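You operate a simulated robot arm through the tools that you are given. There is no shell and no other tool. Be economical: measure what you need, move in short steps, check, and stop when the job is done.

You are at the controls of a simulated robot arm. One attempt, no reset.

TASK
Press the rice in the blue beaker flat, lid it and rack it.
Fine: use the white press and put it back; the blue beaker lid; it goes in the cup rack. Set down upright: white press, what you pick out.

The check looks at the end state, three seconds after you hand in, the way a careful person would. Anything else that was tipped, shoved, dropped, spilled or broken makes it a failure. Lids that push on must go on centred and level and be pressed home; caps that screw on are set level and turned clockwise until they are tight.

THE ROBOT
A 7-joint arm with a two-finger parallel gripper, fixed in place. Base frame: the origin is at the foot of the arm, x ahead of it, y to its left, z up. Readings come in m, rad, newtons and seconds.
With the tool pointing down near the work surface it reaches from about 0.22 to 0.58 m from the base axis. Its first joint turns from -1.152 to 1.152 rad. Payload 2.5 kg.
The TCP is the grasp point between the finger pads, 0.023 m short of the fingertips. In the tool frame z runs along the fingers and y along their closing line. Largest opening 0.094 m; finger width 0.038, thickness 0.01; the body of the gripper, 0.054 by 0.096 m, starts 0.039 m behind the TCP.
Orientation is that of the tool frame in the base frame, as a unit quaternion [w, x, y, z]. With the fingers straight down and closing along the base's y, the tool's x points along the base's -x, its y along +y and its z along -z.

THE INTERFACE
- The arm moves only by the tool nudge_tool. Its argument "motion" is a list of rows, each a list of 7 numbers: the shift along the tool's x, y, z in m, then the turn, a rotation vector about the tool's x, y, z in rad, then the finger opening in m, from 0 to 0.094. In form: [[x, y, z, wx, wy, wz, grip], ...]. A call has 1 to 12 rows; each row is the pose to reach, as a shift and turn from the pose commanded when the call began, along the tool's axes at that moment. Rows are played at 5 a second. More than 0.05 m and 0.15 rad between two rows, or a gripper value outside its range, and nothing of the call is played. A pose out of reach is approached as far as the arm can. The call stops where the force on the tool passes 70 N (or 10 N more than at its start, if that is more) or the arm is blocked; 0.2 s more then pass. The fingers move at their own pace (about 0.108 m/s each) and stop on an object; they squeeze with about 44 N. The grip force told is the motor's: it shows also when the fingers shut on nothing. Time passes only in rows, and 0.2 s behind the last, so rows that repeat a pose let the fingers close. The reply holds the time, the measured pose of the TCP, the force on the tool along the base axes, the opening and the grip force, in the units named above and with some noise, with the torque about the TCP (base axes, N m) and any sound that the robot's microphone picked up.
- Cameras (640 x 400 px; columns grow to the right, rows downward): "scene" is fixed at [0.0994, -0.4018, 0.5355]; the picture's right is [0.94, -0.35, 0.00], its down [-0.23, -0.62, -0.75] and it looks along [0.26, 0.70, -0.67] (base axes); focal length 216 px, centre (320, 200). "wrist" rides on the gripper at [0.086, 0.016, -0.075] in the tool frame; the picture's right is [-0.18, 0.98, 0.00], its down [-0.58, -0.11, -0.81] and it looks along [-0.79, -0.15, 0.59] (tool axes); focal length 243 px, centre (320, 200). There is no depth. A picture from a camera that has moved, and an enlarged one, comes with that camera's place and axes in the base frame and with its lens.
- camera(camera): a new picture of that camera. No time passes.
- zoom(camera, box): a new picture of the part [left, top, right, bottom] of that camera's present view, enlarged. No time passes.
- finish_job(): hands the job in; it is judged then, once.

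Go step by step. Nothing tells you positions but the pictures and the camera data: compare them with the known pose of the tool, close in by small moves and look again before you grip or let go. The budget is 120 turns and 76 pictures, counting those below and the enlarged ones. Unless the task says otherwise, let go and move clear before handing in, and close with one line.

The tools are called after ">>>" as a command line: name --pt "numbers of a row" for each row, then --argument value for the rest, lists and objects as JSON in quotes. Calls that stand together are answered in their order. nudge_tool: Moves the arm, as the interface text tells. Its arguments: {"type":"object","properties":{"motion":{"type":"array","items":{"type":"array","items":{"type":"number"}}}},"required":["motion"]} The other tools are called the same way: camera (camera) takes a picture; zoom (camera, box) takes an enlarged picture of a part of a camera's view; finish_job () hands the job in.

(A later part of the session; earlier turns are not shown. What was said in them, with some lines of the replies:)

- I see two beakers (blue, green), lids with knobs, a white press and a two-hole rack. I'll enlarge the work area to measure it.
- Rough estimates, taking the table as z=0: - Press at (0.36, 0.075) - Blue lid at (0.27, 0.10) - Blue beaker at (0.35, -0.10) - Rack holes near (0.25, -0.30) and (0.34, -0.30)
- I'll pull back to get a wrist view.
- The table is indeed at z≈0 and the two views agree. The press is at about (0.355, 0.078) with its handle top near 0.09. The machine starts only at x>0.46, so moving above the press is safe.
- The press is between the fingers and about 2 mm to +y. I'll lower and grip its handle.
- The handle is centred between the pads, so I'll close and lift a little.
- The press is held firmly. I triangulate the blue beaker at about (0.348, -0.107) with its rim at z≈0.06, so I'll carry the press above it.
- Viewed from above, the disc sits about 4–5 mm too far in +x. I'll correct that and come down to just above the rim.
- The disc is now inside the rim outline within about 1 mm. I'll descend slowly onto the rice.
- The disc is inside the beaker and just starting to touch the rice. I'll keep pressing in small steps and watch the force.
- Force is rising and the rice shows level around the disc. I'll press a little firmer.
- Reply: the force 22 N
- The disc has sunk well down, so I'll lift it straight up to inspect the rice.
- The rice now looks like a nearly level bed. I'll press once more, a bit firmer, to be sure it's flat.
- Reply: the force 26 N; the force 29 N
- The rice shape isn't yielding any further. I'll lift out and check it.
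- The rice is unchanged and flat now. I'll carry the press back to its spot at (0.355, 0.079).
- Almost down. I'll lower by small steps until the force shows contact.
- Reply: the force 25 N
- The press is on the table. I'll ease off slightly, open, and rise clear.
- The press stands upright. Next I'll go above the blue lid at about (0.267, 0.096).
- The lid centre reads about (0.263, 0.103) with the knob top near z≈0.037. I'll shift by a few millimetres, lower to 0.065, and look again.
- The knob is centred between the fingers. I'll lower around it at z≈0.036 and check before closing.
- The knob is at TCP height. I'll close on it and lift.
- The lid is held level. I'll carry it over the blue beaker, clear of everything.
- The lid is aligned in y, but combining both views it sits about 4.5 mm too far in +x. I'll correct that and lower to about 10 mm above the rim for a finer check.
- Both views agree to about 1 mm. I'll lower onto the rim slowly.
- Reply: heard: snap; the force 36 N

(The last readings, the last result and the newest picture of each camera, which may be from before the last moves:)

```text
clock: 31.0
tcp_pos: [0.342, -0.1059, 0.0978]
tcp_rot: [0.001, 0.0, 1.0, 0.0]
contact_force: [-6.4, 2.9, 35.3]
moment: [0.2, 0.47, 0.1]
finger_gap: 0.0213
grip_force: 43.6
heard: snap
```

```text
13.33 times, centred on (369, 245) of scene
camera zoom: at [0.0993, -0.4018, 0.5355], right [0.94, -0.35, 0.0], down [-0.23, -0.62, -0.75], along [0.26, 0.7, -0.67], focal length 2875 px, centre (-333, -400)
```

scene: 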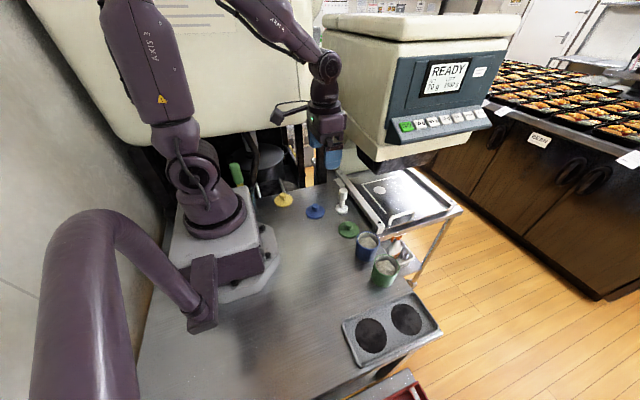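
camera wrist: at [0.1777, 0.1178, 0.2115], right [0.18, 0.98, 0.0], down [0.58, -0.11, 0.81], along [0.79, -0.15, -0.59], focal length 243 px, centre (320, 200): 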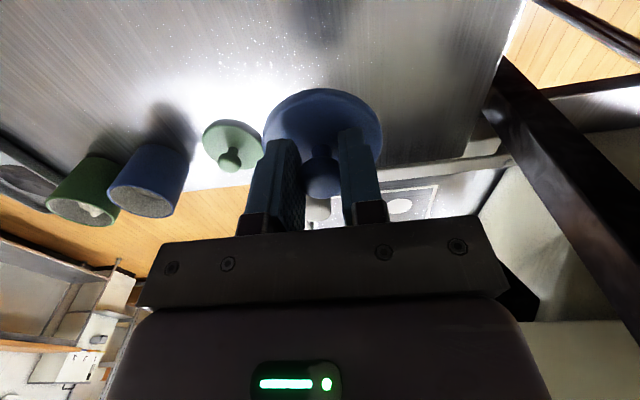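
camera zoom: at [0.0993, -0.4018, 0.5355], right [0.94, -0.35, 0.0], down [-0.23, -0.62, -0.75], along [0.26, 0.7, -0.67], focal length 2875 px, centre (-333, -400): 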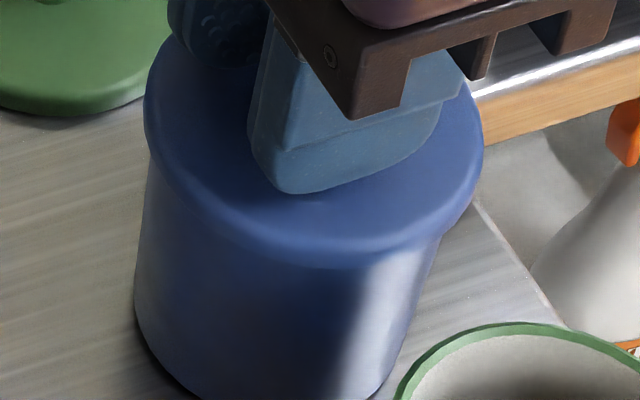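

I heard a snap, so the lid has seated. One slightly firmer push will confirm it is home; then I'll release and inspect.

>>> nudge_tool --pt "0 0 0.001 0 0 0 0" --pt "0 0 0.001 0 0 0 0" --pt "0 0 -0.001 0 0 0 0" --pt "0 0 -0.001 0 0 0 0.03" --pt "0 0 -0.001 0 0 0 0.06" --pt "0 0 -0.02 0 0 0 0.06" --pt "0 0 -0.06 0 0 0 0.06" --pt "0 0 -0.09 0 0 0 0.06" --pt "0 0 -0.09 0 0 0 0.09"

>>> zoom --camera "scene" --box '[335, 220, 399, 270]'

>>> zoom --camera "wrist" --box '[180, 0, 460, 180]'

```text
clock: 33.0
tcp_pos: [0.342, -0.1061, 0.1865]
tcp_rot: [0.001, 0.0, 1.0, 0.0]
contact_force: [0.4, 0.5, -0.1]
moment: [0.02, -0.01, 0.01]
finger_gap: 0.0899
grip_force: 0.0
```

```text
8.00 times, centred on (367, 245) of scene
camera zoom: at [0.0994, -0.4018, 0.5355], right [0.94, -0.35, 0.0], down [-0.23, -0.62, -0.75], along [0.26, 0.7, -0.67], focal length 1725 px, centre (-56, -160)
```

zoom: 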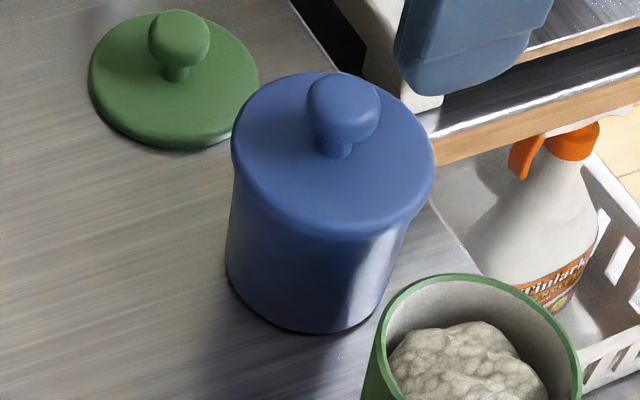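

```text
2.22 times, centred on (320, 90) of wrist
camera zoom: at [0.255, -0.0905, 0.2609], right [0.18, 0.98, 0.0], down [0.58, -0.11, 0.81], along [0.79, -0.15, -0.59], focal length 539 px, centre (320, 444)
```

zoom: 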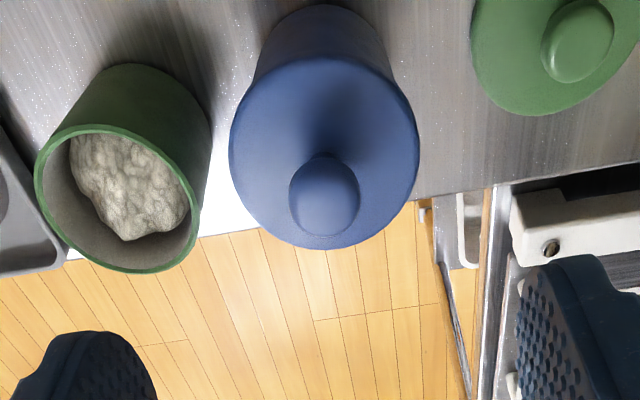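

The lid is on level. Lid and knob leave no room to grip the body from above, so I'll take the beaker by the knob and do a small test lift.

>>> nudge_tool --pt "0 0 0.04 0 0 0 0.06" --pt "0 0 0.075 0 0 0 0.05" --pt "0 0 0.088 0 0 0 0.04" --pt "0 0 0.088 0 0 0 0.0" --pt "0 0 0.088 0 0 0 0.0" --pt "0 0 0.088 0 0 0 0.0" --pt "0 0 0.086 0 0 0 0.0" --pt "0 0 0.084 0 0 0 0.0" --pt "0 0 0.082 0 0 0 0.0" --pt "0 0 0.08 0 0 0 0.0"

>>> zoom --camera "scene" --box '[335, 220, 399, 270]'

```text
clock: 35.2
tcp_pos: [0.3413, -0.1058, 0.1062]
tcp_rot: [0.0, 0.0, 1.0, 0.0]
contact_force: [0.6, 0.1, -1.8]
moment: [-0.01, -0.03, 0.0]
finger_gap: 0.0209
grip_force: 43.7
```

```text
8.00 times, centred on (367, 245) of scene
camera zoom: at [0.0994, -0.4018, 0.5355], right [0.94, -0.35, 0.0], down [-0.23, -0.62, -0.75], along [0.26, 0.7, -0.67], focal length 1725 px, centre (-56, -160)
```

zoom: 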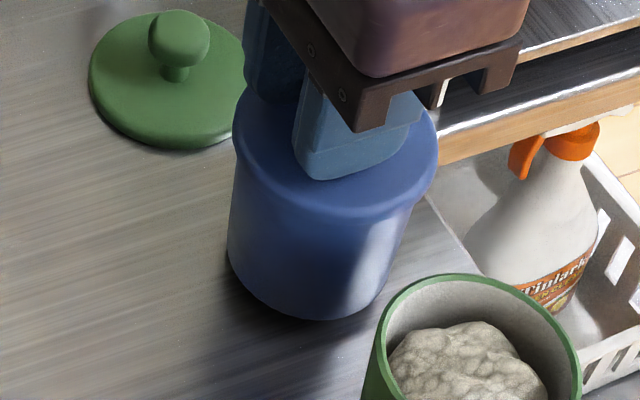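

The whole beaker lifts with the lid and stays intact. I'll raise it high enough to clear the green beaker, then carry it gently towards the rack's far hole at about (0.345, -0.297).

>>> nudge_tool --pt "0 0 -0.01 0 0 0 0" --pt "0 0 -0.03 0 0 0 0" --pt "0 0 -0.05 0 0 0 0" --pt "0 0 -0.07 0 0 0 0" --pt "0 0 -0.085 0 0 0 0" --pt "0 -0.015 -0.09 0 0 0 0" --pt "0 -0.035 -0.09 0 0 0 0" --pt "0 -0.06 -0.09 0 0 0 0" --pt "0 -0.085 -0.09 0 0 0 0" --pt "0 -0.11 -0.09 0 0 0 0"

>>> nudge_tool --pt "0 -0.02 0 0 0 0 0" --pt "0 -0.04 0 0 0 0 0" --pt "0 -0.06 0 0 0 0 0" --pt "-0.002 -0.073 0 0 0 0 0" --pt "-0.004 -0.081 0 0 0 0 0" --pt "-0.004 -0.081 0 0 0 0 0"

>>> camera --camera "wrist"

>>> zoom --camera "scene" --box '[320, 220, 460, 380]'

```text
clock: 37.4
tcp_pos: [0.3407, -0.2163, 0.196]
tcp_rot: [0.0, 0.001, 1.0, 0.001]
contact_force: [0.1, -0.7, -1.2]
moment: [0.04, 0.02, -0.02]
finger_gap: 0.022
grip_force: 44.1
```

```text
clock: 38.8
tcp_pos: [0.3446, -0.296, 0.1972]
tcp_rot: [-0.001, 0.0, 1.0, 0.0]
contact_force: [0.2, -0.6, -1.7]
moment: [0.01, -0.03, 0.0]
finger_gap: 0.0218
grip_force: 44.1
```

```text
31 pictures are left
camera wrist: at [0.2589, -0.2813, 0.27], right [0.18, 0.98, 0.0], down [0.58, -0.11, 0.81], along [0.79, -0.15, -0.59], focal length 243 px, centre (320, 200)
```

wrist: 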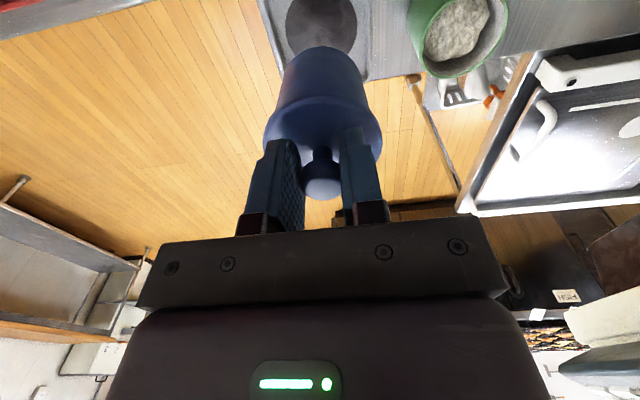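

```text
2.50 times, centred on (390, 300) of scene
camera zoom: at [0.0994, -0.4018, 0.5355], right [0.94, -0.35, 0.0], down [-0.23, -0.62, -0.75], along [0.26, 0.7, -0.67], focal length 539 px, centre (145, -50)
```

zoom: 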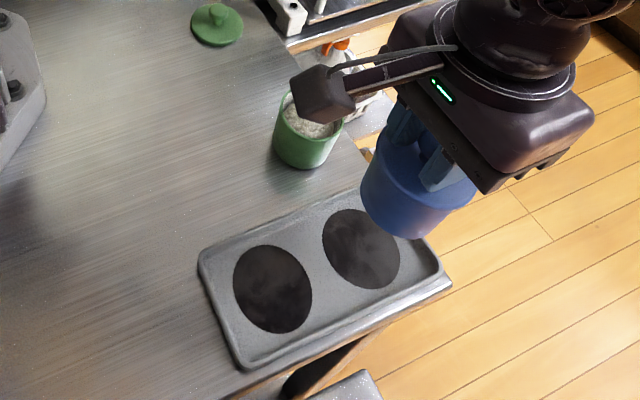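

The beaker hangs level. Allowing for the small camera biases I saw earlier, hole A is nearer x≈0.340. I'll shift and lower to about 4 cm above the table, then look.

>>> nudge_tool --pt "0.0045 0 0.01 0 0 0 0" --pt "0.0045 0 0.025 0 0 0 0" --pt "0.0045 0 0.04 0 0 0 0" --pt "0.0045 0 0.055 0 0 0 0" --pt "0.0045 0 0.055 0 0 0 0"

>>> zoom --camera "wrist" --box '[220, 0, 420, 125]'

>>> zoom --camera "scene" --box '[350, 260, 450, 360]'

```text
clock: 40.0
tcp_pos: [0.3408, -0.297, 0.1412]
tcp_rot: [0.0, -0.001, 1.0, 0.0]
contact_force: [0.4, 0.6, -1.1]
moment: [-0.01, -0.01, -0.01]
finger_gap: 0.0216
grip_force: 44.1
```

```text
3.20 times, centred on (320, 62) of wrist
camera zoom: at [0.2551, -0.2814, 0.2153], right [0.18, 0.98, 0.0], down [0.58, -0.11, 0.81], along [0.79, -0.15, -0.59], focal length 776 px, centre (320, 640)
```

zoom: 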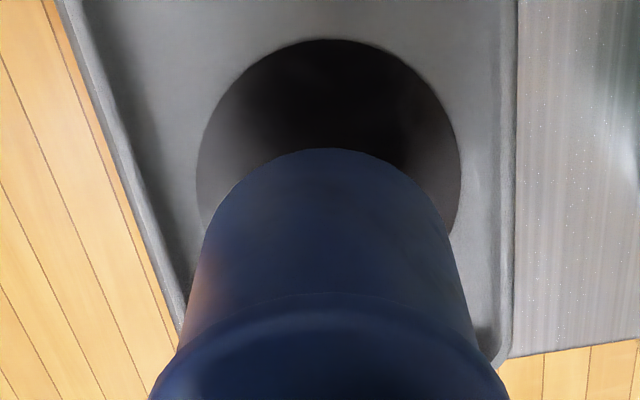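

```text
4.00 times, centred on (400, 310) of scene
camera zoom: at [0.0994, -0.4018, 0.5355], right [0.94, -0.35, 0.0], down [-0.23, -0.62, -0.75], along [0.26, 0.7, -0.67], focal length 862 px, centre (0, -240)
```

zoom: 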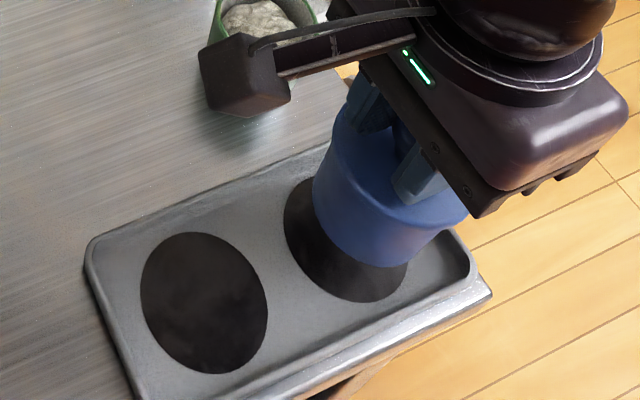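

y looks aligned, but both views put the beaker about 5–6 mm too far in +x relative to the hole. I'll shift it and look again.

>>> nudge_tool --pt "0.003 0 0 0 0 0 0" --pt "0.0055 0 0.005 0 0 0 0" --pt "0.0055 0 0.012 0 0 0 0" --pt "0.0055 0 0.012 0 0 0 0"

>>> zoom --camera "wrist" --box '[240, 0, 400, 100]'

>>> zoom --camera "scene" --box '[370, 290, 434, 330]'

```text
clock: 41.0
tcp_pos: [0.3363, -0.2956, 0.1294]
tcp_rot: [0.001, 0.0, 1.0, 0.0]
contact_force: [0.1, 0.0, -1.4]
moment: [0.0, 0.0, -0.01]
finger_gap: 0.0219
grip_force: 44.0
```

```text
4.00 times, centred on (320, 50) of wrist
camera zoom: at [0.2494, -0.2811, 0.2032], right [0.18, 0.98, 0.0], down [0.58, -0.11, 0.81], along [0.79, -0.15, -0.59], focal length 970 px, centre (320, 800)
```

zoom: 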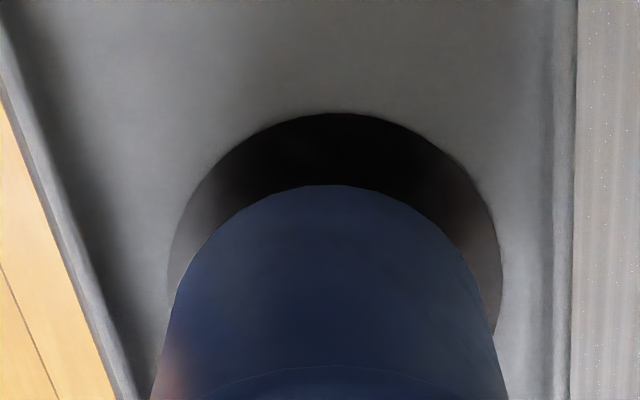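

```text
10.00 times, centred on (402, 310) of scene
camera zoom: at [0.0994, -0.4018, 0.5355], right [0.94, -0.35, 0.0], down [-0.23, -0.62, -0.75], along [0.26, 0.7, -0.67], focal length 2156 px, centre (-500, -900)
```

zoom: 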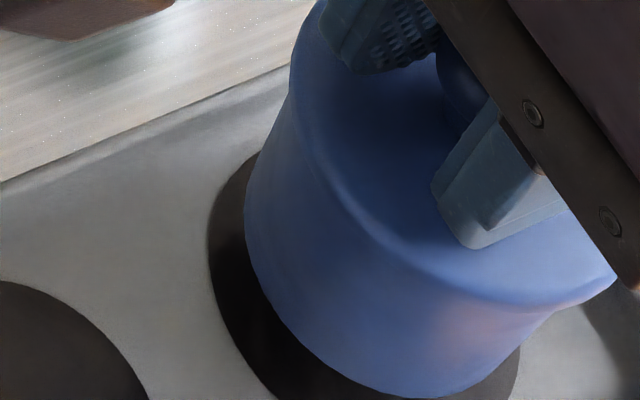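

Now aligned to about 1–2 mm. I'll lower 8 mm more so the parallax shrinks, and recheck.

>>> nudge_tool --pt "0 0.0007 0.004 0 0 0 0" --pt "0 0.0007 0.008 0 0 0 0" --pt "0 0.0007 0.008 0 0 0 0"

>>> zoom --camera "wrist" --box '[240, 0, 400, 100]'

>>> zoom --camera "scene" --box '[374, 290, 438, 350]'

```text
clock: 41.8
tcp_pos: [0.3347, -0.295, 0.1208]
tcp_rot: [0.0, -0.001, 1.0, 0.001]
contact_force: [0.0, -0.5, -1.8]
moment: [0.0, 0.01, 0.01]
finger_gap: 0.0215
grip_force: 44.2
```

```text
4.00 times, centred on (320, 50) of wrist
camera zoom: at [0.2493, -0.2803, 0.1949], right [0.18, 0.98, 0.0], down [0.58, -0.11, 0.81], along [0.79, -0.15, -0.59], focal length 970 px, centre (320, 800)
```

zoom: 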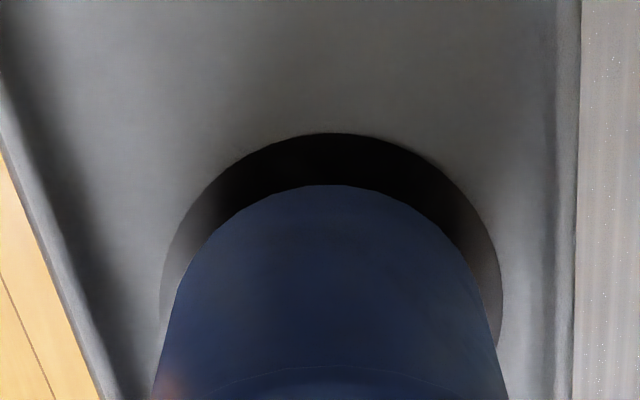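

```text
6.67 times, centred on (406, 320) of scene
camera zoom: at [0.0994, -0.4018, 0.5355], right [0.94, -0.35, 0.0], down [-0.23, -0.62, -0.75], along [0.26, 0.7, -0.67], focal length 1437 px, centre (-253, -600)
```

zoom: 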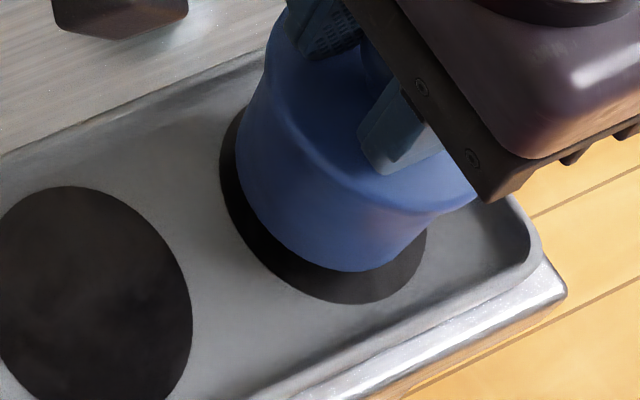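

Both views agree the base is centred on the hole within about 1 mm. I'll lower gently and watch the force.

>>> nudge_tool --pt "0 0 0.003 0 0 0 0" --pt "0 0 0.006 0 0 0 0" --pt "0 0 0.009 0 0 0 0" --pt "0 0 0.011 0 0 0 0"

>>> zoom --camera "wrist" --box '[240, 0, 400, 100]'

>>> zoom --camera "scene" --box '[374, 290, 438, 350]'

```text
clock: 42.8
tcp_pos: [0.3362, -0.2959, 0.1091]
tcp_rot: [0.0, 0.001, 1.0, 0.0]
contact_force: [-0.3, 0.2, -2.3]
moment: [0.02, 0.04, -0.01]
finger_gap: 0.0219
grip_force: 44.0
```

```text
4.00 times, centred on (320, 50) of wrist
camera zoom: at [0.2493, -0.2806, 0.184], right [0.18, 0.98, 0.0], down [0.58, -0.11, 0.81], along [0.79, -0.15, -0.59], focal length 970 px, centre (320, 800)
```

zoom: 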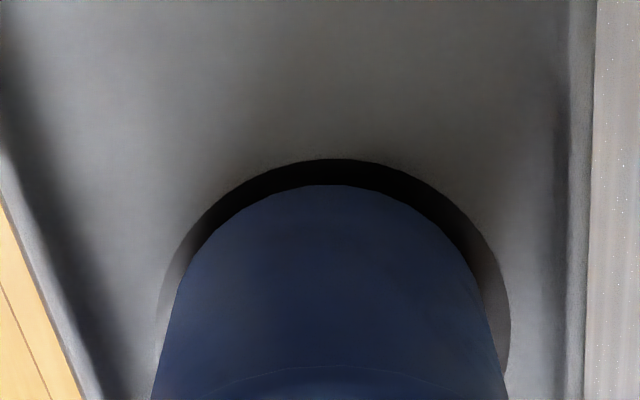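

```text
6.67 times, centred on (406, 320) of scene
camera zoom: at [0.0994, -0.4018, 0.5355], right [0.94, -0.35, 0.0], down [-0.23, -0.62, -0.75], along [0.26, 0.7, -0.67], focal length 1437 px, centre (-253, -600)
```

zoom: 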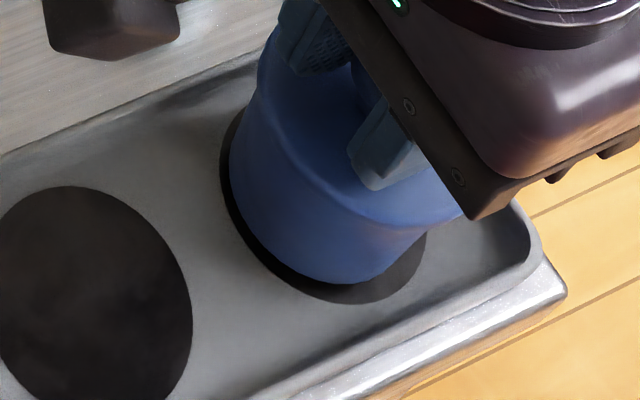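

Still contact-free and centred. Continuing down.

>>> nudge_tool --pt "0.0003 -0.0007 0.002 0 0 0 0" --pt "0.0003 -0.0007 0.004 0 0 0 0" --pt "0.0003 -0.0007 0.006 0 0 0 0" --pt "0.0003 -0.0007 0.008 0 0 0 0"

>>> zoom --camera "wrist" --box '[240, 0, 400, 100]'

>>> zoom --camera "scene" --box '[374, 290, 438, 350]'

```text
clock: 43.8
tcp_pos: [0.3357, -0.297, 0.103]
tcp_rot: [0.001, -0.001, 1.0, 0.0]
contact_force: [-2.5, 2.7, 11.6]
moment: [0.14, 0.19, 0.07]
finger_gap: 0.0213
grip_force: 43.7
```

```text
4.00 times, centred on (320, 50) of wrist
camera zoom: at [0.2492, -0.2814, 0.1768], right [0.18, 0.98, 0.0], down [0.58, -0.11, 0.81], along [0.79, -0.15, -0.59], focal length 970 px, centre (320, 800)
```

zoom: 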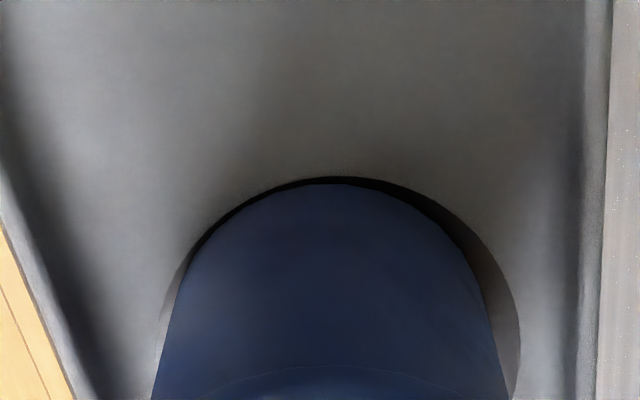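

```text
6.67 times, centred on (406, 320) of scene
camera zoom: at [0.0994, -0.4018, 0.5355], right [0.94, -0.35, 0.0], down [-0.23, -0.62, -0.75], along [0.26, 0.7, -0.67], focal length 1437 px, centre (-253, -600)
```

zoom: 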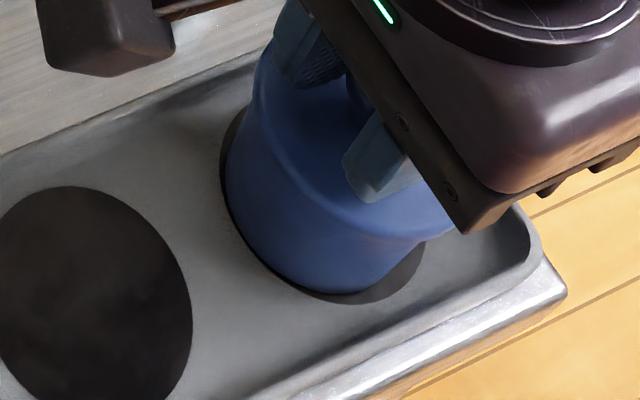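

Contact has come early: the base seems to be sitting on the hole's near edge, about 2 mm low in x and 1 mm low in y. I'll lift slightly, shift, and lower again.

>>> nudge_tool --pt "0 0 -0.004 0 0 0 0" --pt "-0.002 0.0012 -0.004 0 0 0 0" --pt "-0.002 0.0012 -0.002 0 0 0 0" --pt "-0.002 0.0012 0.0 0 0 0 0" --pt "-0.002 0.0012 0.002 0 0 0 0"

>>> zoom --camera "wrist" --box '[240, 0, 400, 100]'

>>> zoom --camera "scene" --box '[374, 290, 438, 350]'

```text
clock: 45.0
tcp_pos: [0.3375, -0.2971, 0.1021]
tcp_rot: [0.002, 0.0, 1.0, -0.002]
contact_force: [-8.7, 8.0, 39.0]
moment: [0.28, 0.45, 0.01]
finger_gap: 0.0218
grip_force: 43.6
```

```text
4.00 times, centred on (320, 50) of wrist
camera zoom: at [0.2514, -0.2808, 0.1763], right [0.18, 0.98, 0.0], down [0.58, -0.11, 0.81], along [0.79, -0.15, -0.59], focal length 970 px, centre (320, 800)
```

zoom: 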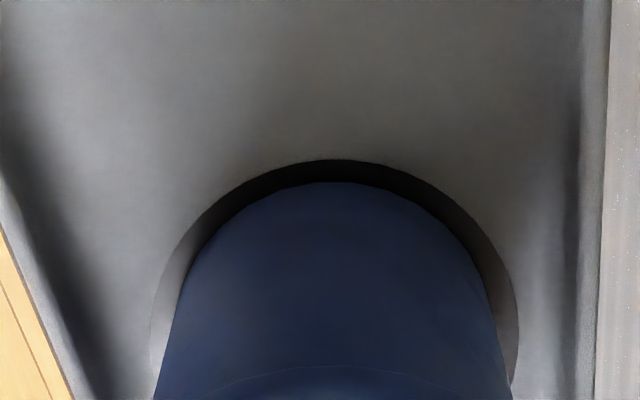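

```text
6.67 times, centred on (406, 320) of scene
camera zoom: at [0.0993, -0.4017, 0.5356], right [0.94, -0.35, 0.0], down [-0.23, -0.62, -0.75], along [0.26, 0.7, -0.67], focal length 1437 px, centre (-253, -600)
```

zoom: 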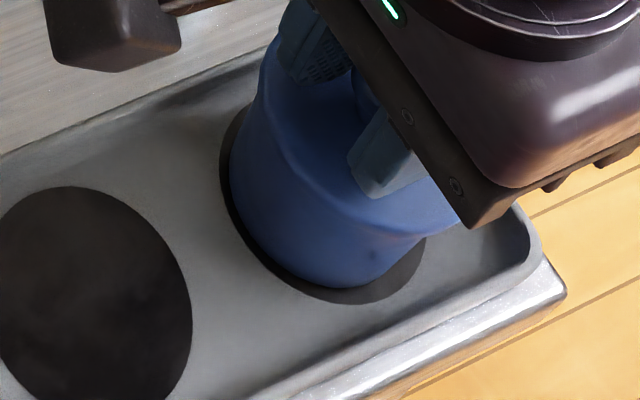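

It's centred with an even gap all round and firmly resting at the same height as the earlier contact, so that's the recess floor. I'll ease off, release, rise, and inspect.

>>> nudge_tool --pt "0 0 -0.0015 0 0 0 0" --pt "0 0 -0.002 0 0 0 0" --pt "0 0 -0.002 0 0 0 0.03" --pt "0 0 -0.002 0 0 0 0.06" --pt "0 0 -0.02 0 0 0 0.06" --pt "0 0 -0.06 0 0 0 0.06" --pt "0 0 -0.1 0 0 0 0.06" --pt "0 0 -0.1 0 0 0 0.06"

>>> camera --camera "wrist"

>>> zoom --camera "scene" --box '[360, 270, 440, 350]'

```text
clock: 46.8
tcp_pos: [0.3368, -0.2955, 0.2]
tcp_rot: [0.001, 0.001, 1.0, -0.001]
contact_force: [-1.4, 0.5, 0.6]
moment: [0.02, 0.0, 0.02]
finger_gap: 0.0601
grip_force: 0.0
```

```text
17 pictures are left
camera wrist: at [0.25, -0.2801, 0.2732], right [0.18, 0.98, 0.0], down [0.58, -0.11, 0.81], along [0.79, -0.15, -0.59], focal length 243 px, centre (320, 200)
```

wrist: 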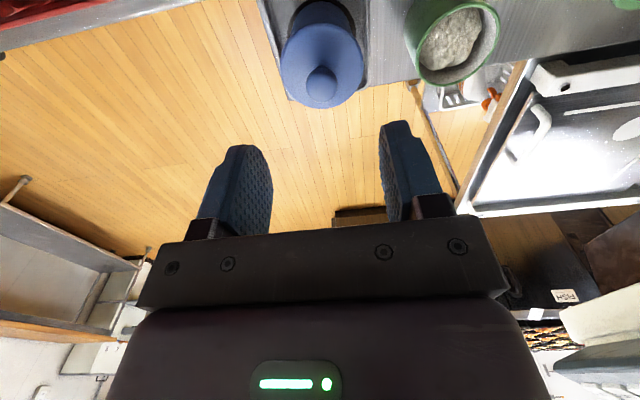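

```text
5.00 times, centred on (400, 310) of scene
camera zoom: at [0.0994, -0.4018, 0.5355], right [0.94, -0.35, 0.0], down [-0.23, -0.62, -0.75], along [0.26, 0.7, -0.67], focal length 1078 px, centre (-80, -350)
```

zoom: 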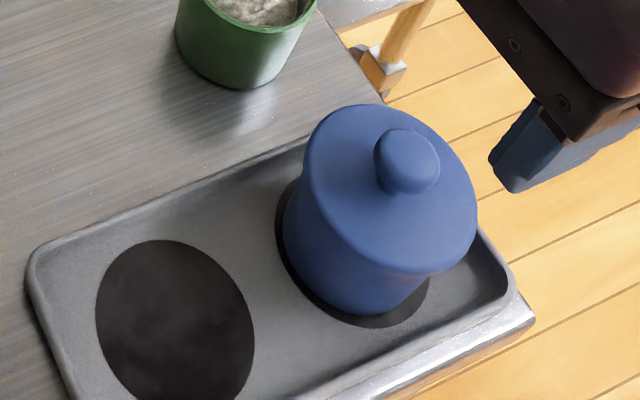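

>>> zoom --camera "wrist" --box '[240, 0, 400, 110]'

>>> zoom --camera "scene" --box '[380, 290, 428, 338]'

>>> zoom --camera "scene" --box '[220, 160, 420, 300]'

```text
3.64 times, centred on (320, 55) of wrist
camera zoom: at [0.25, -0.2801, 0.2732], right [0.18, 0.98, 0.0], down [0.58, -0.11, 0.81], along [0.79, -0.15, -0.59], focal length 882 px, centre (320, 727)
```

zoom: 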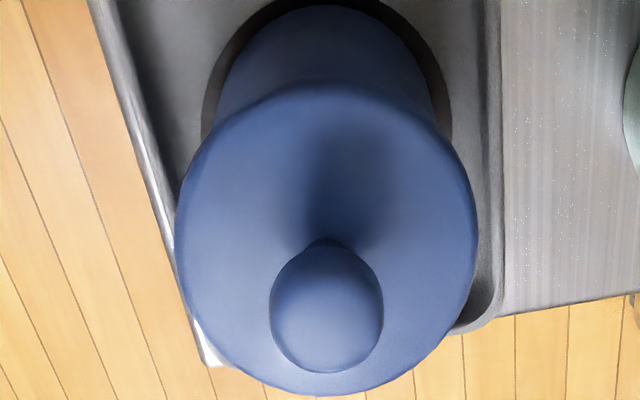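

```text
8.33 times, centred on (404, 314) of scene
camera zoom: at [0.0994, -0.4018, 0.5355], right [0.94, -0.35, 0.0], down [-0.23, -0.62, -0.75], along [0.26, 0.7, -0.67], focal length 1797 px, centre (-380, -750)
```

zoom: 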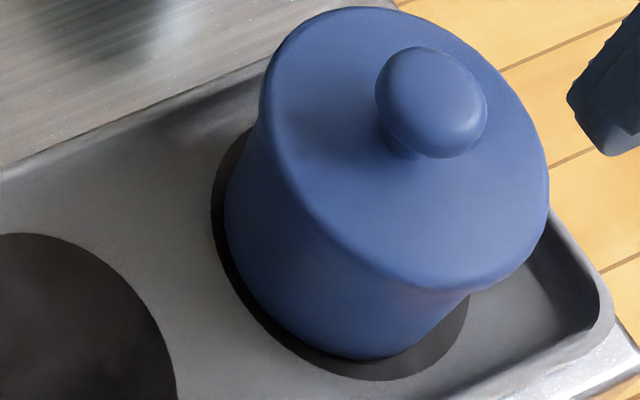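

```text
2.86 times, centred on (320, 230) of scene
camera zoom: at [0.0994, -0.4018, 0.5355], right [0.94, -0.35, 0.0], down [-0.23, -0.62, -0.75], along [0.26, 0.7, -0.67], focal length 616 px, centre (320, 114)
```

zoom: 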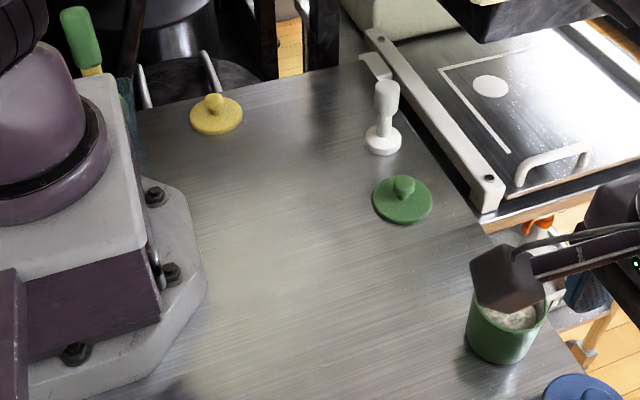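

The blue beaker stands upright in the rack hole with its lid on level. The press is upright back in its place, everything else is undisturbed, and the gripper is clear.

>>> finish_job

```text
The job is handed in.
```

The rice in the blue beaker is pressed flat, its lid is snapped on and it stands upright in the cup rack, with the white press back upright in its place; the job is handed in.
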